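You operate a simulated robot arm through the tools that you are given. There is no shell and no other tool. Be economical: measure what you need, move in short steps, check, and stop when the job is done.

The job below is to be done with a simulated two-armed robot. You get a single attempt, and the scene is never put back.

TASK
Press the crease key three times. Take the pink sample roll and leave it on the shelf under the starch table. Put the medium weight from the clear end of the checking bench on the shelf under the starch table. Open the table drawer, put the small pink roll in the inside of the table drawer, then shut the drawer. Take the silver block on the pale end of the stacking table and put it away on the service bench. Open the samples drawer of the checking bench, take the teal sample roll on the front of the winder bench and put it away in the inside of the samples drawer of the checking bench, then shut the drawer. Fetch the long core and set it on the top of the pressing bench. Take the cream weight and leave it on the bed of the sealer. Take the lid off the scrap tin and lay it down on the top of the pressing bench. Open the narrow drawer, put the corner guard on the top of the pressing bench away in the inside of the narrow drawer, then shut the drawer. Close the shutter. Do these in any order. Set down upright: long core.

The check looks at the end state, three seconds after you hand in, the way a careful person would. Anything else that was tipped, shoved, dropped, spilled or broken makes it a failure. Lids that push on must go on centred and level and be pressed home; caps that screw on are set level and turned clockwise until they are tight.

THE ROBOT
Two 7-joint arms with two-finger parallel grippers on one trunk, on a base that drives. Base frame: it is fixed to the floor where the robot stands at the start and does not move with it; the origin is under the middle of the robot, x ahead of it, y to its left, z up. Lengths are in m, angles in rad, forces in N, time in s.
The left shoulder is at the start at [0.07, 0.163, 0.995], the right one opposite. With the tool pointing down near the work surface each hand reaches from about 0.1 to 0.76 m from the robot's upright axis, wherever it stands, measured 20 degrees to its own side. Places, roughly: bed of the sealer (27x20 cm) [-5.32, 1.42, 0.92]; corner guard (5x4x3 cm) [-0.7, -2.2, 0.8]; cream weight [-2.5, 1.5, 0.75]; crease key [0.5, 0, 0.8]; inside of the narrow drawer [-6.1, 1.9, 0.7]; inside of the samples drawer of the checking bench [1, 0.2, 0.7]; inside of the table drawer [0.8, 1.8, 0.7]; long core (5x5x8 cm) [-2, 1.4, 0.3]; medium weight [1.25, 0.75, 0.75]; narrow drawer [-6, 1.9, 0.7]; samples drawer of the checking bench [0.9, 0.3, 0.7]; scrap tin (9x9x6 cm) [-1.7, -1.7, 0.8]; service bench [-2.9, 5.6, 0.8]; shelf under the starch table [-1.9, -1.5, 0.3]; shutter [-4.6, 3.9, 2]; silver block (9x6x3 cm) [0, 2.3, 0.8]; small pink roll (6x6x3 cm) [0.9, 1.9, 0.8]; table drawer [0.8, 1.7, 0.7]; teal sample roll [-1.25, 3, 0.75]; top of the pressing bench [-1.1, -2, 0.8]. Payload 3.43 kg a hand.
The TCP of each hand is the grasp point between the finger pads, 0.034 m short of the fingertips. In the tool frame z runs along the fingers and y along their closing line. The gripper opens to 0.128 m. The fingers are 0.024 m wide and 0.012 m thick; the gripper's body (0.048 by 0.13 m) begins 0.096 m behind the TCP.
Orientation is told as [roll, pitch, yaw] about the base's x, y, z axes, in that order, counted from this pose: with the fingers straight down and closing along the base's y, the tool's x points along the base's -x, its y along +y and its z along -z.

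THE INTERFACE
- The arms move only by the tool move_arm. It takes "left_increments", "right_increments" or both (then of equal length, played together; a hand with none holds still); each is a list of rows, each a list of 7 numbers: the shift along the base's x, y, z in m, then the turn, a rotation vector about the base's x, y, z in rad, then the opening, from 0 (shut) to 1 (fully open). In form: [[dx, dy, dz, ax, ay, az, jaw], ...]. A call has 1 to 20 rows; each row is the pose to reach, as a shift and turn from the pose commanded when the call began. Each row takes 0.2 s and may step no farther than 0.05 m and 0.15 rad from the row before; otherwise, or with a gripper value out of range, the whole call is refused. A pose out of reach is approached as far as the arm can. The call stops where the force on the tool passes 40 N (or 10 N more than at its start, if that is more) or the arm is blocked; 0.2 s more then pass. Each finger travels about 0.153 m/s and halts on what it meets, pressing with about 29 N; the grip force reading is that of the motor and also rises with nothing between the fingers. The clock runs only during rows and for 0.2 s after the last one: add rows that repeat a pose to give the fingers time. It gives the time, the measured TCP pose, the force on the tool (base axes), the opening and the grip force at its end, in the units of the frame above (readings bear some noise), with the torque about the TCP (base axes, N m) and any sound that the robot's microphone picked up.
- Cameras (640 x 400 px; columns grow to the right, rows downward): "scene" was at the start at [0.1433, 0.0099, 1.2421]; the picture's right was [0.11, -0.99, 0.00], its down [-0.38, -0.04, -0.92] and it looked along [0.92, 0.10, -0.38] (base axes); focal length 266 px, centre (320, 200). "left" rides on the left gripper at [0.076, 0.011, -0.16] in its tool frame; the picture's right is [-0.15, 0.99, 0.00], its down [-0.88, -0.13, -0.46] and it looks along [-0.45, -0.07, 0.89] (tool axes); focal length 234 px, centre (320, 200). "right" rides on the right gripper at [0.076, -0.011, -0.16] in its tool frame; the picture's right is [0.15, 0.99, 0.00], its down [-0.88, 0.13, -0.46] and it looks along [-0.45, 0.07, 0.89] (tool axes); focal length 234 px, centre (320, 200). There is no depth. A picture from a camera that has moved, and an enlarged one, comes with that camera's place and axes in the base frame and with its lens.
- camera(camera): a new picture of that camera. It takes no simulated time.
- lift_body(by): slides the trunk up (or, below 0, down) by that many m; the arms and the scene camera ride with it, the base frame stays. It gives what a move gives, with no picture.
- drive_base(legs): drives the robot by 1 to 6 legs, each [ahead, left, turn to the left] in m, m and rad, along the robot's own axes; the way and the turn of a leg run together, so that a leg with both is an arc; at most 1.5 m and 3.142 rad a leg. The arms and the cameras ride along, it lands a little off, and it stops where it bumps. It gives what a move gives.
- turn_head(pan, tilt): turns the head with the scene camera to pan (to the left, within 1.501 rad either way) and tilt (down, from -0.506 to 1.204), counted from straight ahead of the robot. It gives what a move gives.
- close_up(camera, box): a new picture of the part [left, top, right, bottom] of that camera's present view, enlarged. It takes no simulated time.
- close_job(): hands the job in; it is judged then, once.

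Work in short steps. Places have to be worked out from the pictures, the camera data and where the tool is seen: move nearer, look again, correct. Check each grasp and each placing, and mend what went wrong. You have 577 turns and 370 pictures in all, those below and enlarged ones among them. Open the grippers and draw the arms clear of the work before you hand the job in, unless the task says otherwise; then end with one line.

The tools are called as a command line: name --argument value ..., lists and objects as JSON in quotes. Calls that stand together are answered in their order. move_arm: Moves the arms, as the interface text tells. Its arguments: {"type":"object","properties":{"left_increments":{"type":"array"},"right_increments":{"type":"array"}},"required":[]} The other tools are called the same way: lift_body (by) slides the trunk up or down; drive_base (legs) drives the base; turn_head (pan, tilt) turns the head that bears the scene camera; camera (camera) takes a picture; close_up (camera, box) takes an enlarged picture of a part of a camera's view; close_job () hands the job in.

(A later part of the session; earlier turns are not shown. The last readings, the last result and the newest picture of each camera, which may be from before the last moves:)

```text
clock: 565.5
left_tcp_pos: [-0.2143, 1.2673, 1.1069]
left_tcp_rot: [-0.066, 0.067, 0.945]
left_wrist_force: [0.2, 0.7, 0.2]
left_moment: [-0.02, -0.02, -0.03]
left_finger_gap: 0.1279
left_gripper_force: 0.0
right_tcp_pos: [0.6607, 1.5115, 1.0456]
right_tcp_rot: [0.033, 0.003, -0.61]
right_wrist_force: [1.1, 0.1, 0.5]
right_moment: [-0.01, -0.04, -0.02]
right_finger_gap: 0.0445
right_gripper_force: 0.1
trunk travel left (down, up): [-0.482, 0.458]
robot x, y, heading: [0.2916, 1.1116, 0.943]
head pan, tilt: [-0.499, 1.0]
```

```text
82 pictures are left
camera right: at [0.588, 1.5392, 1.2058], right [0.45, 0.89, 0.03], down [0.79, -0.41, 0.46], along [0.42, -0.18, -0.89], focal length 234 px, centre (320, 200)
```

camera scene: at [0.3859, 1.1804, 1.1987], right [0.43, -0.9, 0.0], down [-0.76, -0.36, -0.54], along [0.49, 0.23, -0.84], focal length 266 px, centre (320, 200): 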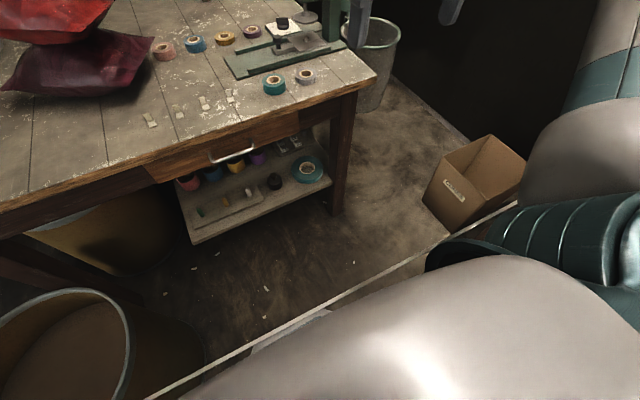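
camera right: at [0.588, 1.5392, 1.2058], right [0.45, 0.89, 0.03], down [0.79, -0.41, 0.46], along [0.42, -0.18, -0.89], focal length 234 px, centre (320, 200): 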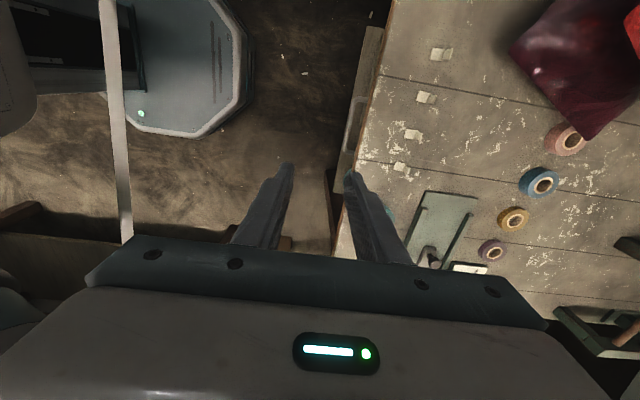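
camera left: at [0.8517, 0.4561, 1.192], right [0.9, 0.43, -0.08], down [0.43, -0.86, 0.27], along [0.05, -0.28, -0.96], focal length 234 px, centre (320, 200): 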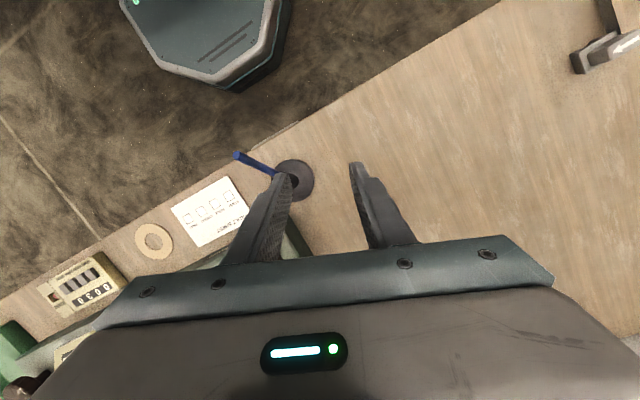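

Handle confirmed at (0.701, 1.565). Tilt toward the drawer and descend to pre-grasp.

move_arm --right_increments '[[0, 0, -0.035, 0.0946, -0.068, 0, 0.35], [0, 0, -0.07, 0.189, -0.1365, 0, 0.3], [0, 0, -0.105, 0.284, -0.205, 0, 0.28], [0, 0, -0.14, 0.3785, -0.273, 0, 0.28], [0, 0, -0.17, 0.473, -0.341, 0, 0.28], [0, 0, -0.19, 0.5677, -0.4095, 0, 0.28], [0, 0, -0.19, 0.5677, -0.4095, 0, 0.2]]'

camera --camera "right"

```text
clock: 567.1
left_tcp_pos: [-0.2143, 1.2674, 1.1075]
left_tcp_rot: [-0.064, 0.066, 0.946]
left_wrist_force: [0.2, -0.8, 0.6]
left_moment: [0.02, -0.05, 0.0]
left_finger_gap: 0.1281
left_gripper_force: 0.0
right_tcp_pos: [0.6612, 1.5096, 0.8562]
right_tcp_rot: [0.736, -0.008, -0.606]
right_wrist_force: [-0.2, 0.7, -0.8]
right_moment: [0.01, 0.03, -0.03]
right_finger_gap: 0.0255
right_gripper_force: 0.1
trunk travel left (down, up): [-0.482, 0.458]
robot x, y, heading: [0.2945, 1.1099, 0.943]
head pan, tilt: [-0.499, 1.0]
```

```text
81 pictures are left
camera right: at [0.5306, 1.4583, 0.9673], right [0.29, 0.69, 0.66], down [0.6, -0.67, 0.43], along [0.74, 0.27, -0.61], focal length 234 px, centre (320, 200)
```

right: 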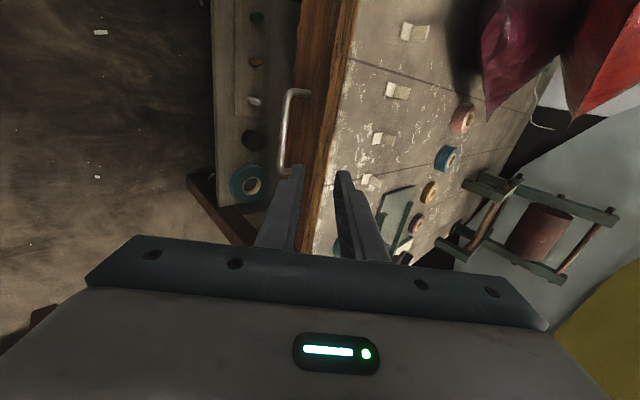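

Approach along the axis.

move_arm --right_increments '[[0.001, 0.007, -0.04, 0, 0, 0, 0.2], [0.003, 0.0135, -0.081, 0, 0, 0, 0.2], [0.009, 0.022, -0.093, 0, 0, 0, 0.2], [0.015, 0.03, -0.105, 0, 0, 0, 0.2], [0.02, 0.0375, -0.116, 0, 0, 0, 0.2], [0.0255, 0.045, -0.127, 0, 0, 0, 0.2], [0.0255, 0.045, -0.127, 0, 0, 0, 0.2]]'

camera --camera "right"

```text
clock: 568.8
left_tcp_pos: [-0.2137, 1.2657, 1.1091]
left_tcp_rot: [-0.066, 0.067, 0.947]
left_wrist_force: [-0.5, -0.5, -0.5]
left_moment: [-0.03, 0.0, -0.02]
left_finger_gap: 0.1282
left_gripper_force: 0.0
right_tcp_pos: [0.6852, 1.555, 0.729]
right_tcp_rot: [0.733, -0.01, -0.608]
right_wrist_force: [-0.2, -0.1, -0.6]
right_moment: [0.03, -0.04, -0.02]
right_finger_gap: 0.0256
right_gripper_force: 0.0
trunk travel left (down, up): [-0.482, 0.458]
robot x, y, heading: [0.2901, 1.1099, 0.947]
head pan, tilt: [-0.499, 1.0]
```

```text
80 pictures are left
camera right: at [0.556, 1.5034, 0.8401], right [0.29, 0.69, 0.66], down [0.6, -0.67, 0.43], along [0.74, 0.27, -0.61], focal length 234 px, centre (320, 200)
```

right: 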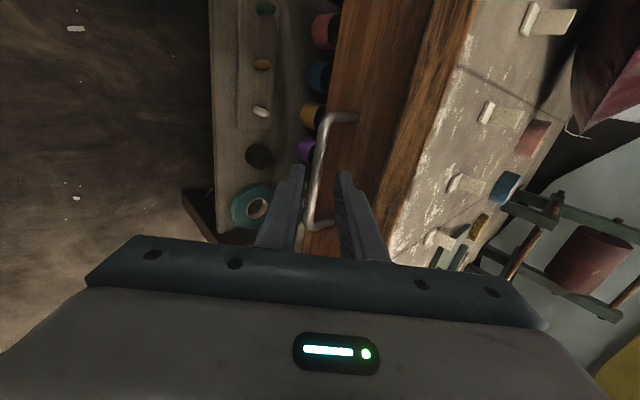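

The bar is between the fingers: grip, then pull by backing the base.

move_arm --right_increments '[[0, 0, 0, 0, 0, 0, 0.1], [0, 0, 0, 0, 0, 0, 0], [0, 0, 0, 0, 0, 0, 0]]'

drive_base --legs '[[-0.09, 0, 0]]'

drive_base --legs '[[-0.09, 0, 0]]'

camera --camera "right"

```text
clock: 569.5
left_tcp_pos: [-0.2157, 1.2644, 1.1075]
left_tcp_rot: [-0.066, 0.065, 0.945]
left_wrist_force: [-0.8, -0.2, -0.5]
left_moment: [0.01, -0.01, 0.02]
left_finger_gap: 0.1279
left_gripper_force: 0.1
right_tcp_pos: [0.6865, 1.5548, 0.7312]
right_tcp_rot: [0.736, -0.009, -0.608]
right_wrist_force: [-0.6, -5.0, 9.0]
right_moment: [0.0, -0.11, -0.06]
right_finger_gap: 0.0003
right_gripper_force: 28.8
trunk travel left (down, up): [-0.482, 0.458]
robot x, y, heading: [0.288, 1.1091, 0.948]
head pan, tilt: [-0.499, 1.0]
```

```text
clock: 570.6
left_tcp_pos: [-0.2684, 1.1925, 1.1064]
left_tcp_rot: [-0.065, 0.064, 0.945]
left_wrist_force: [0.9, -0.8, -0.3]
left_moment: [0.04, -0.02, 0.04]
left_finger_gap: 0.1281
left_gripper_force: 0.1
right_tcp_pos: [0.633, 1.4817, 0.7303]
right_tcp_rot: [0.736, -0.009, -0.607]
right_wrist_force: [0.0, -0.5, -0.5]
right_moment: [0.03, 0.0, 0.03]
right_finger_gap: 0.0
right_gripper_force: 29.6
trunk travel left (down, up): [-0.482, 0.458]
robot x, y, heading: [0.241, 1.0377, 0.949]
head pan, tilt: [-0.499, 1.0]
```

```text
clock: 571.8
left_tcp_pos: [-0.3193, 1.1208, 1.1071]
left_tcp_rot: [-0.065, 0.064, 0.944]
left_wrist_force: [-0.7, 0.3, 0.4]
left_moment: [0.03, 0.01, 0.01]
left_finger_gap: 0.1279
left_gripper_force: 0.1
right_tcp_pos: [0.5808, 1.4099, 0.7303]
right_tcp_rot: [0.733, -0.009, -0.607]
right_wrist_force: [-0.3, 0.1, 0.3]
right_moment: [0.01, 0.01, 0.01]
right_finger_gap: 0.0
right_gripper_force: 28.8
trunk travel left (down, up): [-0.482, 0.458]
robot x, y, heading: [0.1876, 0.9614, 0.944]
head pan, tilt: [-0.499, 1.0]
```

```text
79 pictures are left
camera right: at [0.451, 1.3579, 0.8407], right [0.29, 0.69, 0.66], down [0.6, -0.67, 0.43], along [0.74, 0.27, -0.61], focal length 234 px, centre (320, 200)
```

right: 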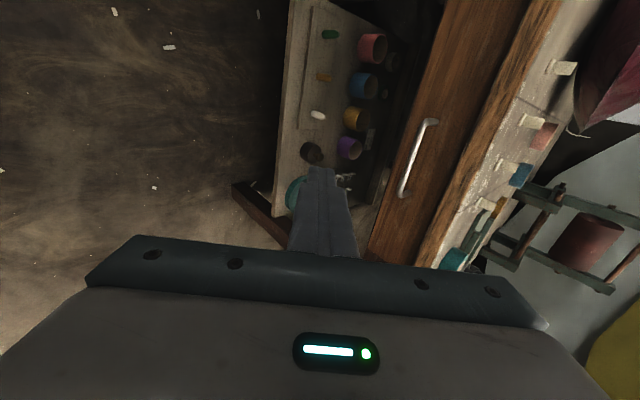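

Missed: the bar was at the very tips and slipped out. I open, lift slightly back along the axis, drive forward again, and go 12 mm deeper this time.

move_arm --right_increments '[[-0.011, -0.016, 0.023, 0, 0, 0, 0.1], [-0.022, -0.031, 0.046, 0, 0, 0, 0.2], [-0.022, -0.031, 0.046, 0, 0, 0, 0.22]]'

drive_base --legs '[[0.18, 0, 0]]'

camera --camera "right"

```text
clock: 572.5
left_tcp_pos: [-0.3175, 1.1205, 1.1079]
left_tcp_rot: [-0.064, 0.068, 0.946]
left_wrist_force: [0.6, -0.9, 0.1]
left_moment: [0.0, 0.02, -0.02]
left_finger_gap: 0.1281
left_gripper_force: 0.1
right_tcp_pos: [0.5597, 1.3783, 0.7752]
right_tcp_rot: [0.733, -0.008, -0.607]
right_wrist_force: [0.4, 1.2, 0.7]
right_moment: [0.0, -0.01, 0.0]
right_finger_gap: 0.0283
right_gripper_force: 0.1
trunk travel left (down, up): [-0.482, 0.458]
robot x, y, heading: [0.1907, 0.9691, 0.949]
head pan, tilt: [-0.499, 1.0]
```

```text
clock: 574.1
left_tcp_pos: [-0.2129, 1.2678, 1.1069]
left_tcp_rot: [-0.066, 0.069, 0.945]
left_wrist_force: [0.1, 0.3, 0.0]
left_moment: [-0.06, -0.02, 0.03]
left_finger_gap: 0.1282
left_gripper_force: 0.0
right_tcp_pos: [0.6644, 1.524, 0.7772]
right_tcp_rot: [0.734, -0.009, -0.606]
right_wrist_force: [0.7, -0.1, 0.3]
right_moment: [-0.02, -0.01, -0.01]
right_finger_gap: 0.0281
right_gripper_force: 0.0
trunk travel left (down, up): [-0.482, 0.458]
robot x, y, heading: [0.2952, 1.1066, 0.948]
head pan, tilt: [-0.499, 1.0]
```

```text
78 pictures are left
camera right: at [0.5347, 1.473, 0.8866], right [0.29, 0.69, 0.66], down [0.6, -0.67, 0.43], along [0.74, 0.27, -0.61], focal length 234 px, centre (320, 200)
```

right: 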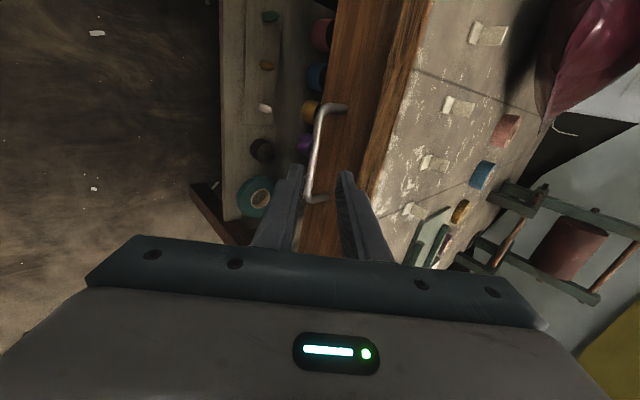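

move_arm --right_increments '[[0.006, 0.011, -0.017, 0, 0, 0, 0.22], [0.012, 0.022, -0.034, 0, 0, 0, 0.22], [0.017, 0.031, -0.048, 0, 0, 0, 0.22], [0.021, 0.0387, -0.059, 0, 0, 0, 0.22], [0.021, 0.0387, -0.059, 0, 0, 0, 0.1], [0.021, 0.0387, -0.059, 0, 0, 0, 0], [0.021, 0.0387, -0.059, 0, 0, 0, 0]]'

camera --camera "right"

```text
clock: 575.7
left_tcp_pos: [-0.2156, 1.2659, 1.1086]
left_tcp_rot: [-0.065, 0.067, 0.946]
left_wrist_force: [-0.3, 0.2, -0.3]
left_moment: [0.0, 0.0, 0.0]
left_finger_gap: 0.1279
left_gripper_force: 0.1
right_tcp_pos: [0.6855, 1.5625, 0.7159]
right_tcp_rot: [0.734, -0.006, -0.608]
right_wrist_force: [-0.7, 0.3, 0.3]
right_moment: [0.53, 0.6, -0.54]
right_finger_gap: 0.0097
right_gripper_force: 44.0
trunk travel left (down, up): [-0.482, 0.458]
robot x, y, heading: [0.2931, 1.1104, 0.948]
head pan, tilt: [-0.499, 1.0]
```

```text
77 pictures are left
camera right: at [0.5557, 1.5111, 0.8277], right [0.29, 0.69, 0.66], down [0.6, -0.67, 0.43], along [0.74, 0.27, -0.61], focal length 234 px, centre (320, 200)
```

right: 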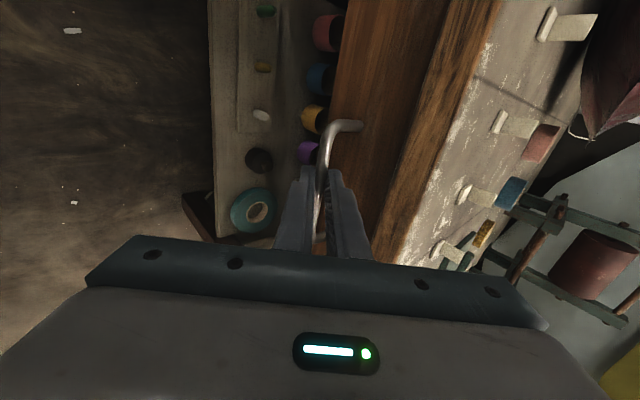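

Gripped (10 mm). Pull by backing the base.

drive_base --legs '[[-0.1, 0, 0]]'

drive_base --legs '[[-0.09, 0, 0]]'

turn_head --pan -0.15 --tilt 0.6

camera --camera "scene"

```text
clock: 576.8
left_tcp_pos: [-0.2724, 1.1843, 1.1077]
left_tcp_rot: [-0.065, 0.067, 0.948]
left_wrist_force: [0.0, -0.9, -0.7]
left_moment: [0.01, 0.02, 0.02]
left_finger_gap: 0.1277
left_gripper_force: 0.0
right_tcp_pos: [0.6269, 1.4806, 0.717]
right_tcp_rot: [0.733, -0.009, -0.604]
right_wrist_force: [-0.7, 0.9, -2.5]
right_moment: [0.35, 0.55, -0.85]
right_finger_gap: 0.0096
right_gripper_force: 43.6
trunk travel left (down, up): [-0.482, 0.458]
robot x, y, heading: [0.23, 1.0298, 0.948]
head pan, tilt: [-0.499, 1.0]
```

```text
clock: 577.9
left_tcp_pos: [-0.3269, 1.1104, 1.1079]
left_tcp_rot: [-0.063, 0.066, 0.948]
left_wrist_force: [0.0, -0.6, -0.4]
left_moment: [0.05, -0.05, -0.01]
left_finger_gap: 0.1279
left_gripper_force: 0.0
right_tcp_pos: [0.5739, 1.4072, 0.7158]
right_tcp_rot: [0.734, -0.006, -0.605]
right_wrist_force: [-1.8, 2.3, 0.1]
right_moment: [0.54, 0.66, -0.69]
right_finger_gap: 0.0098
right_gripper_force: 43.2
trunk travel left (down, up): [-0.482, 0.458]
robot x, y, heading: [0.1811, 0.9541, 0.949]
head pan, tilt: [-0.499, 1.0]
```

```text
clock: 578.8
left_tcp_pos: [-0.3255, 1.1111, 1.1069]
left_tcp_rot: [-0.064, 0.066, 0.948]
left_wrist_force: [0.3, 0.0, -0.7]
left_moment: [-0.01, -0.01, 0.03]
left_finger_gap: 0.1278
left_gripper_force: 0.0
right_tcp_pos: [0.574, 1.4084, 0.7158]
right_tcp_rot: [0.733, -0.008, -0.605]
right_wrist_force: [0.0, 1.8, 5.3]
right_moment: [0.49, 0.51, -0.63]
right_finger_gap: 0.0098
right_gripper_force: 43.9
trunk travel left (down, up): [-0.482, 0.458]
robot x, y, heading: [0.1819, 0.9567, 0.946]
head pan, tilt: [-0.15, 0.6]
```

```text
76 pictures are left
camera scene: at [0.2735, 1.0588, 1.2307], right [0.72, -0.7, 0.0], down [-0.39, -0.4, -0.82], along [0.58, 0.59, -0.57], focal length 266 px, centre (320, 200)
```

scene: 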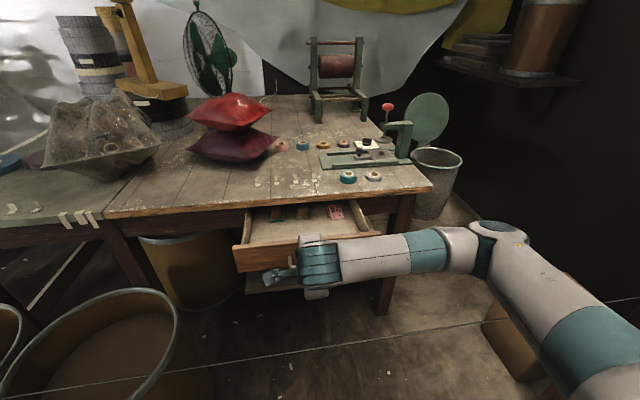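

Drawer is open. Release and withdraw up.

move_arm --right_increments '[[0, 0, 0, 0, 0, 0, 0.2], [0, 0, 0, 0, 0, 0, 0.22], [-0.011, -0.016, 0.023, 0, 0, 0, 0.22], [-0.022, -0.031, 0.046, 0, 0, 0, 0.22], [-0.022, -0.031, 0.09, -0.08, 0.058, 0, 0.3], [-0.02, -0.028, 0.13, -0.17, 0.123, 0, 0.4], [-0.015, -0.02, 0.17, -0.26, 0.187, 0, 0.5], [-0.01, -0.012, 0.21, -0.36, 0.26, 0, 0.5], [0, 0, 0.25, -0.46, 0.332, 0, 0.5], [0, 0, 0.29, -0.5677, 0.4095, 0, 0.5]]'

close_up --camera "scene" --box '[180, 90, 420, 290]'

```text
clock: 581.0
left_tcp_pos: [-0.3264, 1.1116, 1.1076]
left_tcp_rot: [-0.064, 0.065, 0.95]
left_wrist_force: [-1.0, -1.0, -0.1]
left_moment: [0.01, -0.02, 0.03]
left_finger_gap: 0.1284
left_gripper_force: 0.0
right_tcp_pos: [0.5707, 1.4078, 1.0068]
right_tcp_rot: [0.03, 0.007, -0.604]
right_wrist_force: [0.3, -0.4, 0.5]
right_moment: [-0.01, -0.02, -0.01]
right_finger_gap: 0.064
right_gripper_force: 0.1
trunk travel left (down, up): [-0.482, 0.458]
robot x, y, heading: [0.1841, 0.9515, 0.948]
head pan, tilt: [-0.15, 0.6]
```

```text
2.00 times, centred on (300, 190) of scene
camera zoom: at [0.2725, 1.0586, 1.2307], right [0.72, -0.7, 0.0], down [-0.39, -0.4, -0.83], along [0.58, 0.59, -0.56], focal length 531 px, centre (360, 220)
```

zoom: 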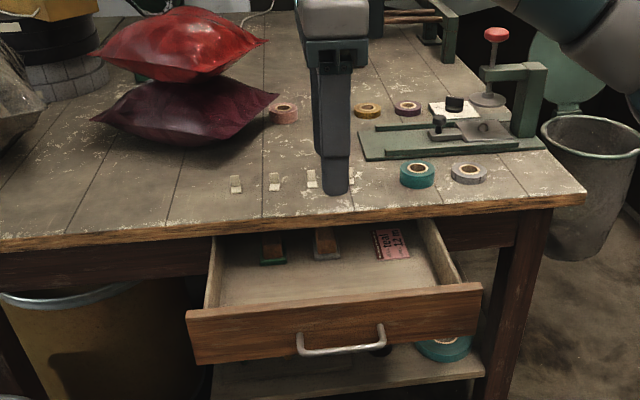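

Now turn the right tool back to face forward, then drive forward again for the pink roll.

move_arm --right_increments '[[0, 0, 0.01, 0, 0, 0.14, 0.6], [0, 0, 0.02, 0, 0, 0.28, 0.7], [0, 0, 0.03, 0, 0, 0.42, 0.7], [0, 0, 0.04, 0, 0, 0.56, 0.7], [0, 0, 0.05, 0, 0, 0.7, 0.7], [0, 0, 0.06, 0, 0, 0.84, 0.7], [0, 0, 0.07, 0, 0, 0.98, 0.7], [0, 0, 0.08, 0, 0, 1.12, 0.7], [0, 0, 0.08, 0, 0, 1.26, 0.7], [0, 0, 0.08, 0, 0, 1.4, 0.7], [0, 0, 0.08, 0, 0, 1.55, 0.6]]'

drive_base --legs '[[0.18, 0.0, 0]]'

move_arm --right_increments '[[0.02, 0.02, -0.01, 0.1055, -0.076, 0, 0.55], [0.04, 0.04, -0.02, 0.211, -0.152, 0, 0.55], [0.06, 0.06, -0.03, 0.3164, -0.228, 0, 0.55], [0.08, 0.08, -0.04, 0.4217, -0.304, 0, 0.55], [0.095, 0.105, -0.05, 0.527, -0.38, 0, 0.55], [0.105, 0.135, -0.06, 0.633, -0.4566, 0, 0.55], [0.115, 0.165, -0.07, 0.738, -0.5325, 0, 0.55], [0.12, 0.195, -0.08, 0.844, -0.6086, 0, 0.55], [0.125, 0.22, -0.09, 0.9327, -0.673, 0, 0.55]]'

camera --camera "right"

camera --camera "scene"

```text
clock: 583.4
left_tcp_pos: [-0.3255, 1.1122, 1.1075]
left_tcp_rot: [-0.065, 0.066, 0.948]
left_wrist_force: [0.5, -0.3, 0.3]
left_moment: [0.02, -0.01, 0.02]
left_finger_gap: 0.1281
left_gripper_force: 0.1
right_tcp_pos: [0.5732, 1.4094, 1.0861]
right_tcp_rot: [0.034, 0.008, 0.947]
right_wrist_force: [-0.2, -1.2, -0.1]
right_moment: [0.02, -0.03, 0.01]
right_finger_gap: 0.0766
right_gripper_force: 0.1
trunk travel left (down, up): [-0.482, 0.458]
robot x, y, heading: [0.1812, 0.9543, 0.947]
head pan, tilt: [-0.15, 0.6]
```

```text
clock: 584.9
left_tcp_pos: [-0.2213, 1.2573, 1.1077]
left_tcp_rot: [-0.065, 0.067, 0.948]
left_wrist_force: [0.1, 0.7, 0.7]
left_moment: [-0.01, 0.01, 0.04]
left_finger_gap: 0.128
left_gripper_force: 0.1
right_tcp_pos: [0.6798, 1.5546, 1.0852]
right_tcp_rot: [0.033, 0.005, 0.945]
right_wrist_force: [-0.6, 0.6, -0.6]
right_moment: [0.01, -0.04, -0.02]
right_finger_gap: 0.077
right_gripper_force: 0.0
trunk travel left (down, up): [-0.482, 0.458]
robot x, y, heading: [0.2879, 1.0984, 0.95]
head pan, tilt: [-0.15, 0.6]
```

```text
clock: 586.9
left_tcp_pos: [-0.22, 1.2577, 1.1074]
left_tcp_rot: [-0.065, 0.065, 0.95]
left_wrist_force: [-0.7, 0.1, 0.7]
left_moment: [-0.06, 0.03, 0.02]
left_finger_gap: 0.1279
left_gripper_force: 0.1
right_tcp_pos: [0.8036, 1.7745, 0.9951]
right_tcp_rot: [0.034, -1.145, 0.945]
right_wrist_force: [0.0, 0.3, 0.2]
right_moment: [-0.01, 0.01, -0.01]
right_finger_gap: 0.0702
right_gripper_force: 0.0
trunk travel left (down, up): [-0.482, 0.458]
robot x, y, heading: [0.2852, 1.1059, 0.947]
head pan, tilt: [-0.15, 0.6]
```

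```text
74 pictures are left
camera right: at [0.7126, 1.6213, 0.9932], right [-0.85, 0.51, -0.12], down [-0.13, 0.02, 0.99], along [0.5, 0.86, 0.04], focal length 234 px, centre (320, 200)
```

right: 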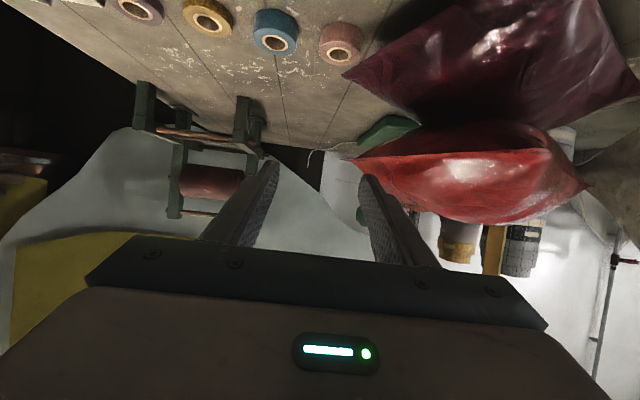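

```text
73 pictures are left
camera scene: at [0.3785, 1.2055, 1.2306], right [0.72, -0.7, 0.0], down [-0.39, -0.41, -0.82], along [0.58, 0.59, -0.57], focal length 266 px, centre (320, 200)
```

scene: 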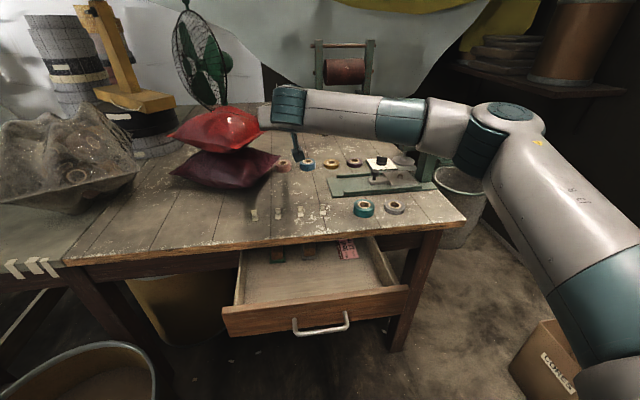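

The pink roll is right ahead at (0.859, 1.872); the bag's corner overhangs its left-back side. I lower in front of it with the jaws at 64 mm.

move_arm --right_increments '[[0.0, 0.006, -0.04, 0, 0, 0, 0.5], [0.001, 0.012, -0.08, 0, 0, 0, 0.5], [0.003, 0.02, -0.115, 0, 0, 0, 0.5], [0.0045, 0.0275, -0.145, 0, 0, 0, 0.5], [0.0045, 0.0275, -0.155, 0, 0, 0, 0.5]]'

camera --camera "right"

close_up --camera "scene" --box '[220, 80, 380, 200]'

```text
clock: 588.1
left_tcp_pos: [-0.221, 1.2571, 1.1063]
left_tcp_rot: [-0.065, 0.066, 0.948]
left_wrist_force: [-0.3, -0.2, 0.4]
left_moment: [0.02, -0.02, -0.01]
left_finger_gap: 0.1281
left_gripper_force: 0.0
right_tcp_pos: [0.8079, 1.8013, 0.8401]
right_tcp_rot: [0.037, -1.144, 0.942]
right_wrist_force: [-0.3, -0.2, 0.7]
right_moment: [-0.02, 0.0, -0.01]
right_finger_gap: 0.0637
right_gripper_force: 0.1
trunk travel left (down, up): [-0.482, 0.458]
robot x, y, heading: [0.2854, 1.1037, 0.948]
head pan, tilt: [-0.15, 0.6]
```

```text
72 pictures are left
camera right: at [0.7168, 1.6483, 0.8384], right [-0.85, 0.51, -0.12], down [-0.12, 0.02, 0.99], along [0.5, 0.86, 0.04], focal length 234 px, centre (320, 200)
```

right: 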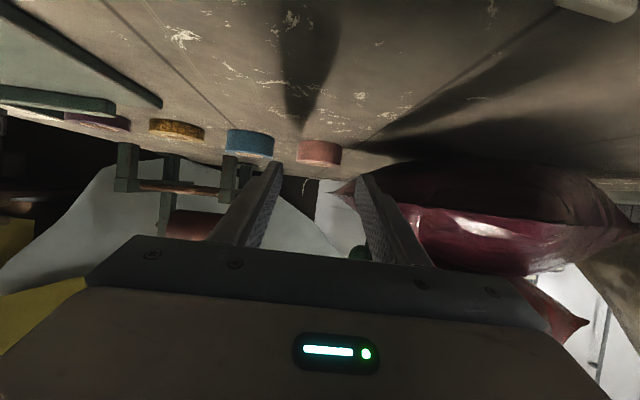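

```text
3.33 times, centred on (300, 140) of scene
camera zoom: at [0.3781, 1.2047, 1.2307], right [0.72, -0.7, 0.0], down [-0.39, -0.4, -0.83], along [0.58, 0.59, -0.56], focal length 885 px, centre (387, 400)
```

zoom: 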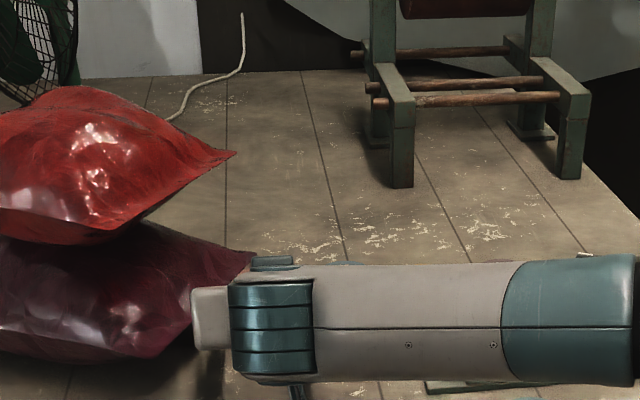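

The left finger would meet the bag, so I first drag the roll out toward me: closed fingertips dip into its core hole and pull. I raise, close, and move above the hole.

move_arm --right_increments '[[0, 0, 0.02, 0, 0, 0, 0.2], [0, 0, 0.04, 0, 0, 0, 0], [0.012, 0.016, 0.04, 0, 0, 0, 0], [0.025, 0.034, 0.04, 0, 0, 0, 0], [0.038, 0.0527, 0.04, 0, 0, 0, 0], [0.038, 0.0527, 0.03, 0, 0, 0, 0]]'

camera --camera "right"

close_up --camera "scene" --box '[220, 80, 380, 200]'

```text
clock: 589.5
left_tcp_pos: [-0.2214, 1.2566, 1.1077]
left_tcp_rot: [-0.066, 0.066, 0.947]
left_wrist_force: [0.0, 0.5, -0.3]
left_moment: [-0.01, 0.01, -0.02]
left_finger_gap: 0.128
left_gripper_force: 0.1
right_tcp_pos: [0.8469, 1.8555, 0.8719]
right_tcp_rot: [0.038, -1.143, 0.942]
right_wrist_force: [0.7, 0.0, 1.0]
right_moment: [0.03, 0.02, 0.01]
right_finger_gap: 0.0
right_gripper_force: 28.9
trunk travel left (down, up): [-0.482, 0.458]
robot x, y, heading: [0.284, 1.1037, 0.949]
head pan, tilt: [-0.15, 0.6]
```

```text
70 pictures are left
camera right: at [0.755, 1.7016, 0.8688], right [-0.85, 0.51, -0.12], down [-0.12, 0.02, 0.99], along [0.5, 0.86, 0.04], focal length 234 px, centre (320, 200)
```

right: 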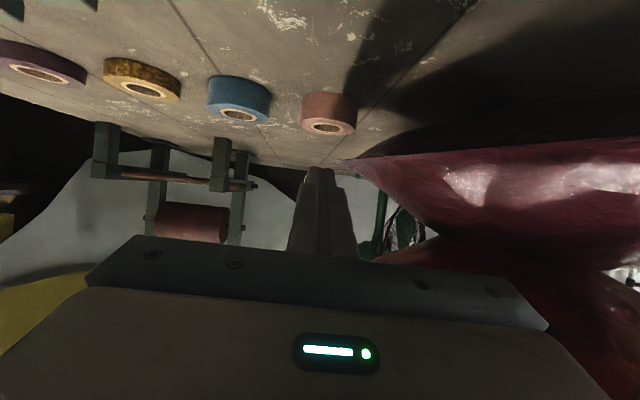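

```text
3.33 times, centred on (300, 140) of scene
camera zoom: at [0.3785, 1.2046, 1.2307], right [0.72, -0.7, 0.0], down [-0.39, -0.4, -0.82], along [0.58, 0.59, -0.57], focal length 885 px, centre (387, 400)
```

zoom: 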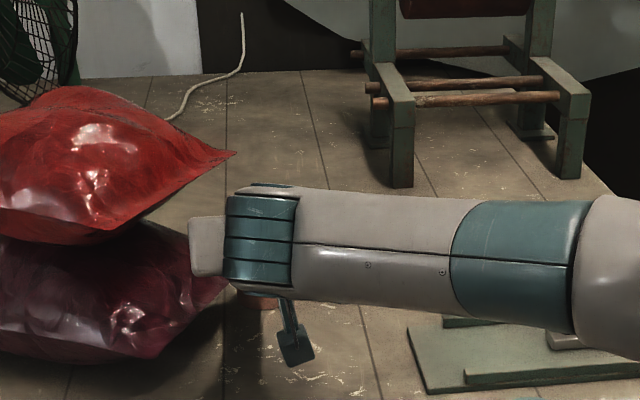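

The roll's top is at about z 0.815 (table 0.785). Lower the closed tips into the hole gently.

move_arm --right_increments '[[0, 0, -0.015, 0, 0, 0, 0], [0, 0, -0.027, 0, 0, 0, 0], [0, 0, -0.034, 0, 0, 0, 0], [0, 0, -0.038, 0, 0, 0, 0], [0, 0, -0.042, 0, 0, 0, 0], [0, 0, -0.045, 0, 0, 0, 0]]'

camera --camera "right"

```text
clock: 590.9
left_tcp_pos: [-0.2211, 1.2568, 1.1085]
left_tcp_rot: [-0.063, 0.066, 0.947]
left_wrist_force: [0.1, 0.5, -0.6]
left_moment: [0.03, -0.01, -0.03]
left_finger_gap: 0.1279
left_gripper_force: 0.1
right_tcp_pos: [0.8456, 1.8547, 0.8259]
right_tcp_rot: [0.034, -1.143, 0.943]
right_wrist_force: [-0.8, 0.4, -0.7]
right_moment: [0.02, 0.02, 0.02]
right_finger_gap: 0.0
right_gripper_force: 29.2
trunk travel left (down, up): [-0.482, 0.458]
robot x, y, heading: [0.2828, 1.1023, 0.947]
head pan, tilt: [-0.15, 0.6]
```

```text
68 pictures are left
camera right: at [0.7546, 1.7009, 0.8235], right [-0.85, 0.51, -0.12], down [-0.12, 0.02, 0.99], along [0.5, 0.86, 0.04], focal length 234 px, centre (320, 200)
```

right: 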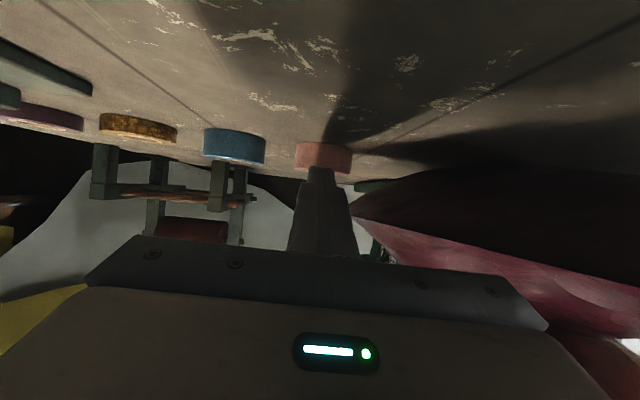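

move_arm --right_increments '[[0, 0, -0.003, 0, 0, 0, 0], [0, 0, -0.006, 0, 0, 0, 0], [0, 0, -0.009, 0, 0, 0, 0]]'

camera --camera "right"

```text
clock: 591.7
left_tcp_pos: [-0.2204, 1.2571, 1.108]
left_tcp_rot: [-0.065, 0.068, 0.948]
left_wrist_force: [-0.5, 0.0, 0.5]
left_moment: [-0.02, -0.02, 0.03]
left_finger_gap: 0.1281
left_gripper_force: 0.0
right_tcp_pos: [0.8455, 1.8545, 0.8168]
right_tcp_rot: [0.034, -1.144, 0.942]
right_wrist_force: [0.0, 0.1, 0.3]
right_moment: [0.04, -0.04, 0.02]
right_finger_gap: 0.0001
right_gripper_force: 28.5
trunk travel left (down, up): [-0.482, 0.458]
robot x, y, heading: [0.2846, 1.1008, 0.95]
head pan, tilt: [-0.15, 0.6]
```

```text
67 pictures are left
camera right: at [0.7544, 1.7003, 0.8146], right [-0.85, 0.51, -0.12], down [-0.12, 0.02, 0.99], along [0.5, 0.86, 0.04], focal length 234 px, centre (320, 200)
```

right: 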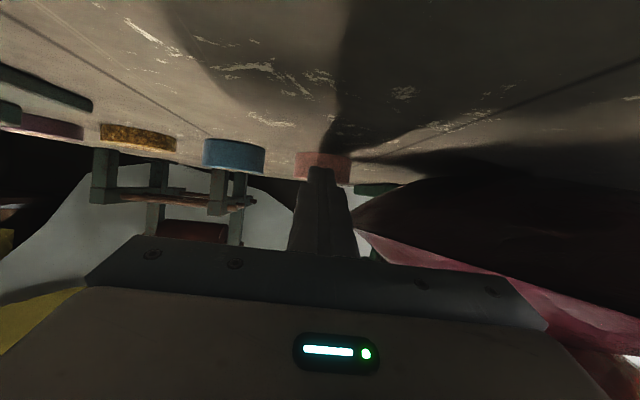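

The tips are still in front of the roll: re-triangulating puts it at (0.878, 1.911), top about 0.803. I raise, advance 4 cm and dip again.

move_arm --right_increments '[[0, 0, 0.02, 0, 0, 0, 0], [0, 0, 0.035, 0, 0, 0, 0], [0.01, 0.019, 0.035, 0, 0, 0, 0], [0.02, 0.0385, 0.035, 0, 0, 0, 0], [0.02, 0.0385, 0.02, 0, 0, 0, 0], [0.02, 0.0385, 0.01, 0, 0, 0, 0], [0.02, 0.0385, 0.004, 0, 0, 0, 0], [0.02, 0.0385, -0.001, 0, 0, 0, 0]]'

camera --camera "right"

```text
clock: 593.5
left_tcp_pos: [-0.2219, 1.2563, 1.1068]
left_tcp_rot: [-0.065, 0.064, 0.948]
left_wrist_force: [0.4, 0.1, -0.3]
left_moment: [0.02, 0.02, 0.02]
left_finger_gap: 0.1281
left_gripper_force: 0.1
right_tcp_pos: [0.8659, 1.8917, 0.821]
right_tcp_rot: [0.034, -1.15, 0.942]
right_wrist_force: [5.0, 3.6, 18.9]
right_moment: [0.34, -0.14, -0.08]
right_finger_gap: 0.0002
right_gripper_force: 28.5
trunk travel left (down, up): [-0.482, 0.458]
robot x, y, heading: [0.2835, 1.1064, 0.948]
head pan, tilt: [-0.15, 0.6]
```

```text
66 pictures are left
camera right: at [0.7749, 1.7389, 0.8183], right [-0.85, 0.51, -0.12], down [-0.13, 0.02, 0.99], along [0.51, 0.86, 0.05], focal length 234 px, centre (320, 200)
```

right: 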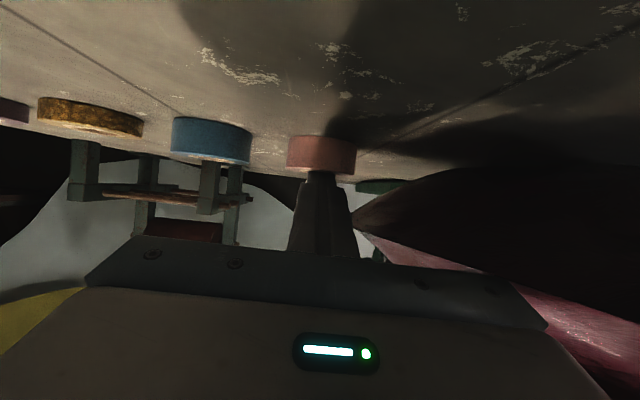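

In the hole (19 N contact). Pull the roll toward me 5 cm.

move_arm --right_increments '[[-0.0059, -0.0081, 0, 0, 0, 0, 0], [-0.0117, -0.0162, 0, 0, 0, 0, 0], [-0.0176, -0.0243, 0, 0, 0, 0, 0], [-0.0234, -0.0324, 0, 0, 0, 0, 0], [-0.0293, -0.0405, 0, 0, 0, 0, 0]]'

camera --camera "right"

```text
clock: 594.7
left_tcp_pos: [-0.2225, 1.2546, 1.1067]
left_tcp_rot: [-0.065, 0.062, 0.947]
left_wrist_force: [0.1, 0.1, -0.8]
left_moment: [0.02, 0.02, -0.01]
left_finger_gap: 0.1279
left_gripper_force: 0.1
right_tcp_pos: [0.8362, 1.8507, 0.8218]
right_tcp_rot: [0.035, -1.151, 0.942]
right_wrist_force: [6.5, 8.6, 26.4]
right_moment: [0.42, -0.26, -0.04]
right_finger_gap: 0.0001
right_gripper_force: 29.3
trunk travel left (down, up): [-0.482, 0.458]
robot x, y, heading: [0.2835, 1.0993, 0.948]
head pan, tilt: [-0.15, 0.6]
```

```text
65 pictures are left
camera right: at [0.7445, 1.6977, 0.8181], right [-0.85, 0.51, -0.12], down [-0.13, 0.02, 0.99], along [0.5, 0.86, 0.05], focal length 234 px, centre (320, 200)
```

right: 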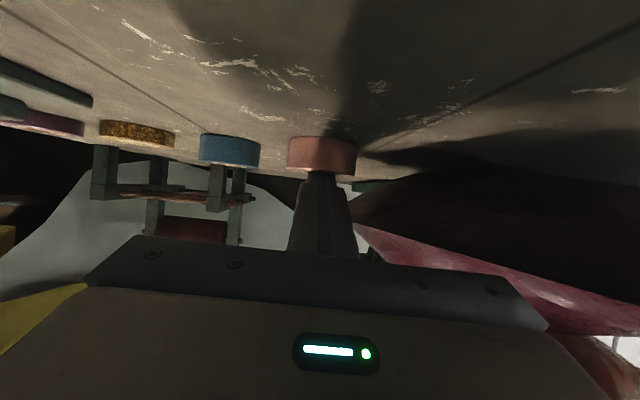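

It works: the roll follows the fingers. Pull another 7 cm.

move_arm --right_increments '[[-0.0059, -0.0081, 0, 0, 0, 0, 0], [-0.0117, -0.0162, 0, 0, 0, 0, 0], [-0.0176, -0.0243, 0, 0, 0, 0, 0], [-0.0234, -0.0324, 0, 0, 0, 0, 0], [-0.0293, -0.0405, 0, 0, 0, 0, 0], [-0.0352, -0.0486, 0, 0, 0, 0, 0], [-0.041, -0.0567, 0, 0, 0, 0, 0]]'

move_arm --right_increments '[[-0.0, -0.0, 0.02, 0, 0, 0, 0], [-0.005, -0.007, 0.06, 0, 0, 0, 0.2], [-0.02, -0.028, 0.09, 0, 0, 0, 0.4], [-0.045, -0.06, 0.1, 0, 0, 0, 0.6]]'

camera --camera "right"

camera --camera "scene"

```text
clock: 596.3
left_tcp_pos: [-0.2221, 1.2553, 1.1072]
left_tcp_rot: [-0.067, 0.064, 0.947]
left_wrist_force: [-0.8, 0.5, 0.1]
left_moment: [-0.03, 0.0, 0.02]
left_finger_gap: 0.1282
left_gripper_force: 0.1
right_tcp_pos: [0.7947, 1.7942, 0.821]
right_tcp_rot: [0.033, -1.151, 0.944]
right_wrist_force: [7.9, 9.0, 29.1]
right_moment: [0.37, -0.31, -0.03]
right_finger_gap: 0.0002
right_gripper_force: 29.0
trunk travel left (down, up): [-0.482, 0.458]
robot x, y, heading: [0.2858, 1.101, 0.949]
head pan, tilt: [-0.15, 0.6]
```

```text
clock: 597.3
left_tcp_pos: [-0.2219, 1.2557, 1.108]
left_tcp_rot: [-0.064, 0.066, 0.949]
left_wrist_force: [-0.3, 0.2, 0.9]
left_moment: [0.04, -0.03, 0.0]
left_finger_gap: 0.1279
left_gripper_force: 0.1
right_tcp_pos: [0.7498, 1.7333, 0.9154]
right_tcp_rot: [0.035, -1.143, 0.942]
right_wrist_force: [0.1, -0.6, -0.3]
right_moment: [0.01, 0.0, 0.01]
right_finger_gap: 0.0072
right_gripper_force: 0.1
trunk travel left (down, up): [-0.482, 0.458]
robot x, y, heading: [0.2832, 1.0978, 0.945]
head pan, tilt: [-0.15, 0.6]
```

```text
64 pictures are left
camera right: at [0.6584, 1.5808, 0.9129], right [-0.85, 0.51, -0.12], down [-0.12, 0.02, 0.99], along [0.5, 0.86, 0.04], focal length 234 px, centre (320, 200)
```

right: 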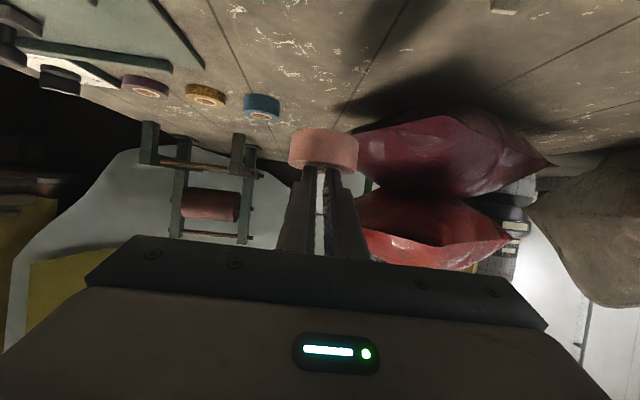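

```text
63 pictures are left
camera scene: at [0.3776, 1.204, 1.2307], right [0.72, -0.7, 0.0], down [-0.39, -0.4, -0.83], along [0.58, 0.59, -0.56], focal length 266 px, centre (320, 200)
```

scene: 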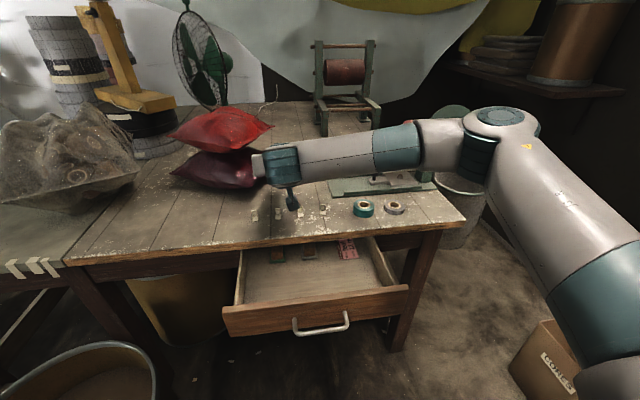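

The roll is held on the fingertips (jaws expanded inside its core) and came up with them. I set it down flat right here on the free table area, then release by closing the jaws.

move_arm --right_increments '[[0, 0, -0.03, 0, 0, 0, 0.6], [0, 0, -0.06, 0, 0, 0, 0.6], [0, 0, -0.08, 0, 0, 0, 0.6], [0, 0, -0.088, 0, 0, 0, 0.6], [0, 0, -0.092, 0, 0, 0, 0.6], [0, 0, -0.095, 0, 0, 0, 0.6]]'

move_arm --right_increments '[[0, 0, 0, 0, 0, 0, 0], [0, 0, 0, 0, 0, 0, 0], [0.0, 0.0, 0.015, 0, 0, 0, 0], [0, 0, 0.04, 0, 0, 0, 0], [-0.01, -0.014, 0.08, 0, 0, 0, 0], [-0.03, -0.04, 0.11, 0, 0, 0, 0], [-0.05, -0.07, 0.13, 0, 0, 0, 0.2]]'

camera --camera "right"

camera --camera "scene"

```text
clock: 598.7
left_tcp_pos: [-0.2221, 1.2538, 1.1078]
left_tcp_rot: [-0.065, 0.063, 0.947]
left_wrist_force: [0.7, -0.4, 0.1]
left_moment: [0.0, 0.02, -0.03]
left_finger_gap: 0.1281
left_gripper_force: 0.1
right_tcp_pos: [0.7503, 1.7352, 0.8276]
right_tcp_rot: [0.043, -1.155, 0.933]
right_wrist_force: [2.5, 3.6, 26.5]
right_moment: [1.25, 0.43, -0.17]
right_finger_gap: 0.0772
right_gripper_force: 0.1
trunk travel left (down, up): [-0.482, 0.458]
robot x, y, heading: [0.2866, 1.1006, 0.95]
head pan, tilt: [-0.15, 0.6]
```

```text
clock: 600.3
left_tcp_pos: [-0.222, 1.2557, 1.1074]
left_tcp_rot: [-0.065, 0.064, 0.949]
left_wrist_force: [-1.1, 0.0, 0.9]
left_moment: [0.02, -0.03, -0.02]
left_finger_gap: 0.128
left_gripper_force: 0.0
right_tcp_pos: [0.6992, 1.6637, 0.9516]
right_tcp_rot: [0.033, -1.143, 0.944]
right_wrist_force: [-0.2, -0.3, 0.4]
right_moment: [-0.02, 0.01, 0.02]
right_finger_gap: 0.0254
right_gripper_force: 0.0
trunk travel left (down, up): [-0.482, 0.458]
robot x, y, heading: [0.2828, 1.0997, 0.948]
head pan, tilt: [-0.15, 0.6]
```

```text
62 pictures are left
camera right: at [0.6079, 1.5106, 0.9491], right [-0.85, 0.51, -0.12], down [-0.12, 0.02, 0.99], along [0.5, 0.86, 0.04], focal length 234 px, centre (320, 200)
```

right: 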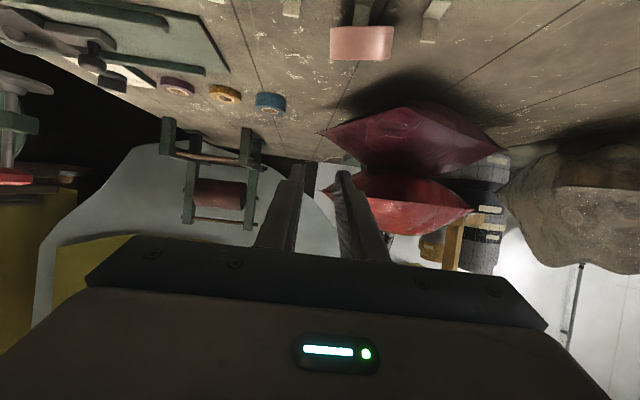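

```text
61 pictures are left
camera scene: at [0.3775, 1.204, 1.2308], right [0.72, -0.7, 0.0], down [-0.39, -0.4, -0.83], along [0.58, 0.59, -0.56], focal length 266 px, centre (320, 200)
```

scene: 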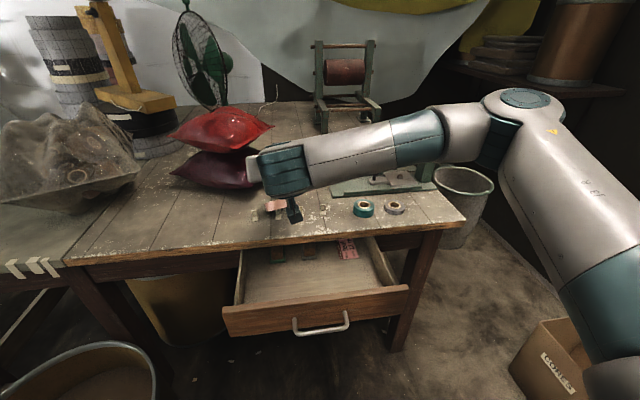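

I zoom in to see how the roll lies.

close_up --camera "right" --box '[260, 0, 480, 120]'

move_arm --right_increments '[[-0.01, -0.014, 0.04, -0.09, 0.066, 0, 0.4], [-0.015, -0.02, 0.08, -0.19, 0.138, 0, 0.6], [-0.02, -0.025, 0.12, -0.3, 0.216, 0, 0.6], [-0.02, -0.025, 0.16, -0.41, 0.296, 0, 0.6], [-0.02, -0.025, 0.18, -0.52, 0.375, 0, 0.6], [-0.02, -0.025, 0.2, -0.64, 0.46, 0, 0.6]]'

close_up --camera "scene" --box '[200, 140, 400, 260]'

```text
2.91 times, centred on (370, 60) of right
camera zoom: at [0.6079, 1.5106, 0.9491], right [-0.85, 0.51, -0.12], down [-0.12, 0.02, 0.99], along [0.5, 0.86, 0.04], focal length 681 px, centre (174, 607)
```

zoom: 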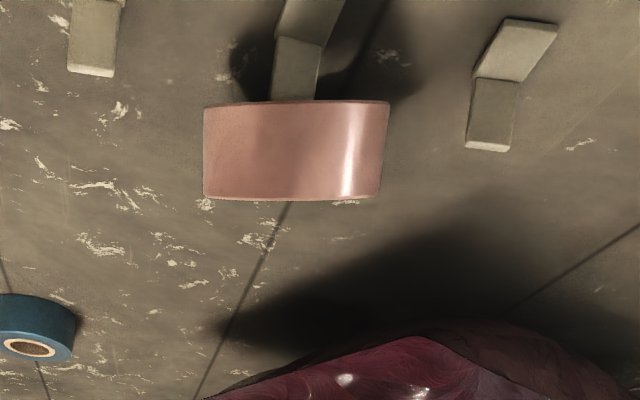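

```text
clock: 601.7
left_tcp_pos: [-0.2215, 1.2574, 1.1075]
left_tcp_rot: [-0.068, 0.068, 0.947]
left_wrist_force: [-0.9, 0.6, -0.3]
left_moment: [-0.02, 0.02, -0.01]
left_finger_gap: 0.1279
left_gripper_force: 0.1
right_tcp_pos: [0.6795, 1.6407, 1.1509]
right_tcp_rot: [0.031, -0.355, 0.948]
right_wrist_force: [-1.0, -0.5, -0.3]
right_moment: [0.01, -0.02, -0.04]
right_finger_gap: 0.0767
right_gripper_force: 0.0
trunk travel left (down, up): [-0.482, 0.458]
robot x, y, heading: [0.2901, 1.1033, 0.95]
head pan, tilt: [-0.15, 0.6]
```

```text
3.20 times, centred on (300, 200) of scene
camera zoom: at [0.3772, 1.2052, 1.2307], right [0.72, -0.7, 0.0], down [-0.39, -0.41, -0.83], along [0.58, 0.59, -0.56], focal length 850 px, centre (384, 200)
```

zoom: 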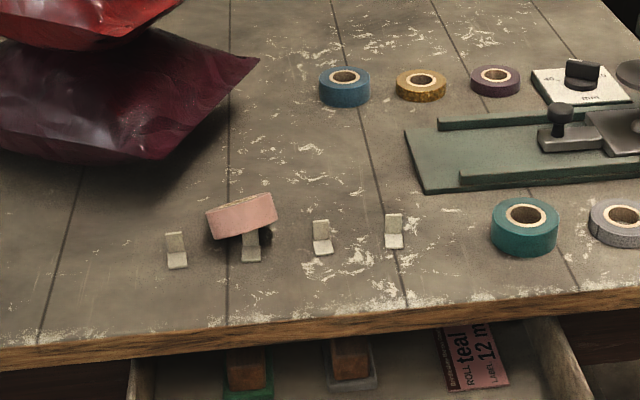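

The roll leans on one of the small hooks, tilted backward, but a sideways grip works. I check with the hand camera.

camera --camera "right"

```text
58 pictures are left
camera right: at [0.6173, 1.5272, 1.2746], right [-0.89, 0.46, -0.02], down [0.3, 0.61, 0.74], along [0.35, 0.65, -0.68], focal length 234 px, centre (320, 200)
```

right: 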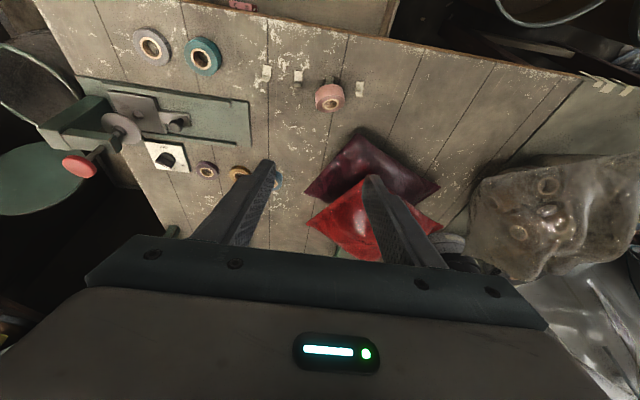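

move_arm --right_increments '[[0.004, 0.014, -0.045, 0, 0, 0, 0.6], [0.008, 0.028, -0.09, 0, 0, 0, 0.6], [0.012, 0.042, -0.135, 0, 0, 0, 0.6], [0.016, 0.055, -0.18, 0, 0, 0, 0.6], [0.02, 0.067, -0.225, 0, 0, 0, 0.6], [0.0215, 0.072, -0.265, 0, 0, 0, 0.6], [0.0215, 0.072, -0.29, 0, 0, 0, 0.6]]'

camera --camera "right"

```text
clock: 603.3
left_tcp_pos: [-0.2197, 1.2572, 1.1079]
left_tcp_rot: [-0.064, 0.066, 0.946]
left_wrist_force: [-1.0, 0.3, 0.4]
left_moment: [-0.01, 0.0, 0.01]
left_finger_gap: 0.1281
left_gripper_force: 0.0
right_tcp_pos: [0.7013, 1.7102, 0.8595]
right_tcp_rot: [0.032, -0.356, 0.945]
right_wrist_force: [0.4, 0.0, 0.7]
right_moment: [-0.01, -0.02, 0.0]
right_finger_gap: 0.0769
right_gripper_force: 0.0
trunk travel left (down, up): [-0.482, 0.458]
robot x, y, heading: [0.2856, 1.1044, 0.944]
head pan, tilt: [-0.15, 0.6]
```

```text
57 pictures are left
camera right: at [0.6397, 1.5983, 0.9841], right [-0.89, 0.46, -0.02], down [0.3, 0.61, 0.74], along [0.35, 0.65, -0.68], focal length 234 px, centre (320, 200)
```

right: 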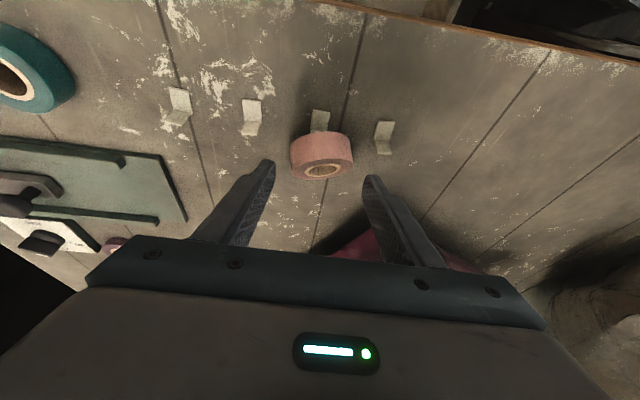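

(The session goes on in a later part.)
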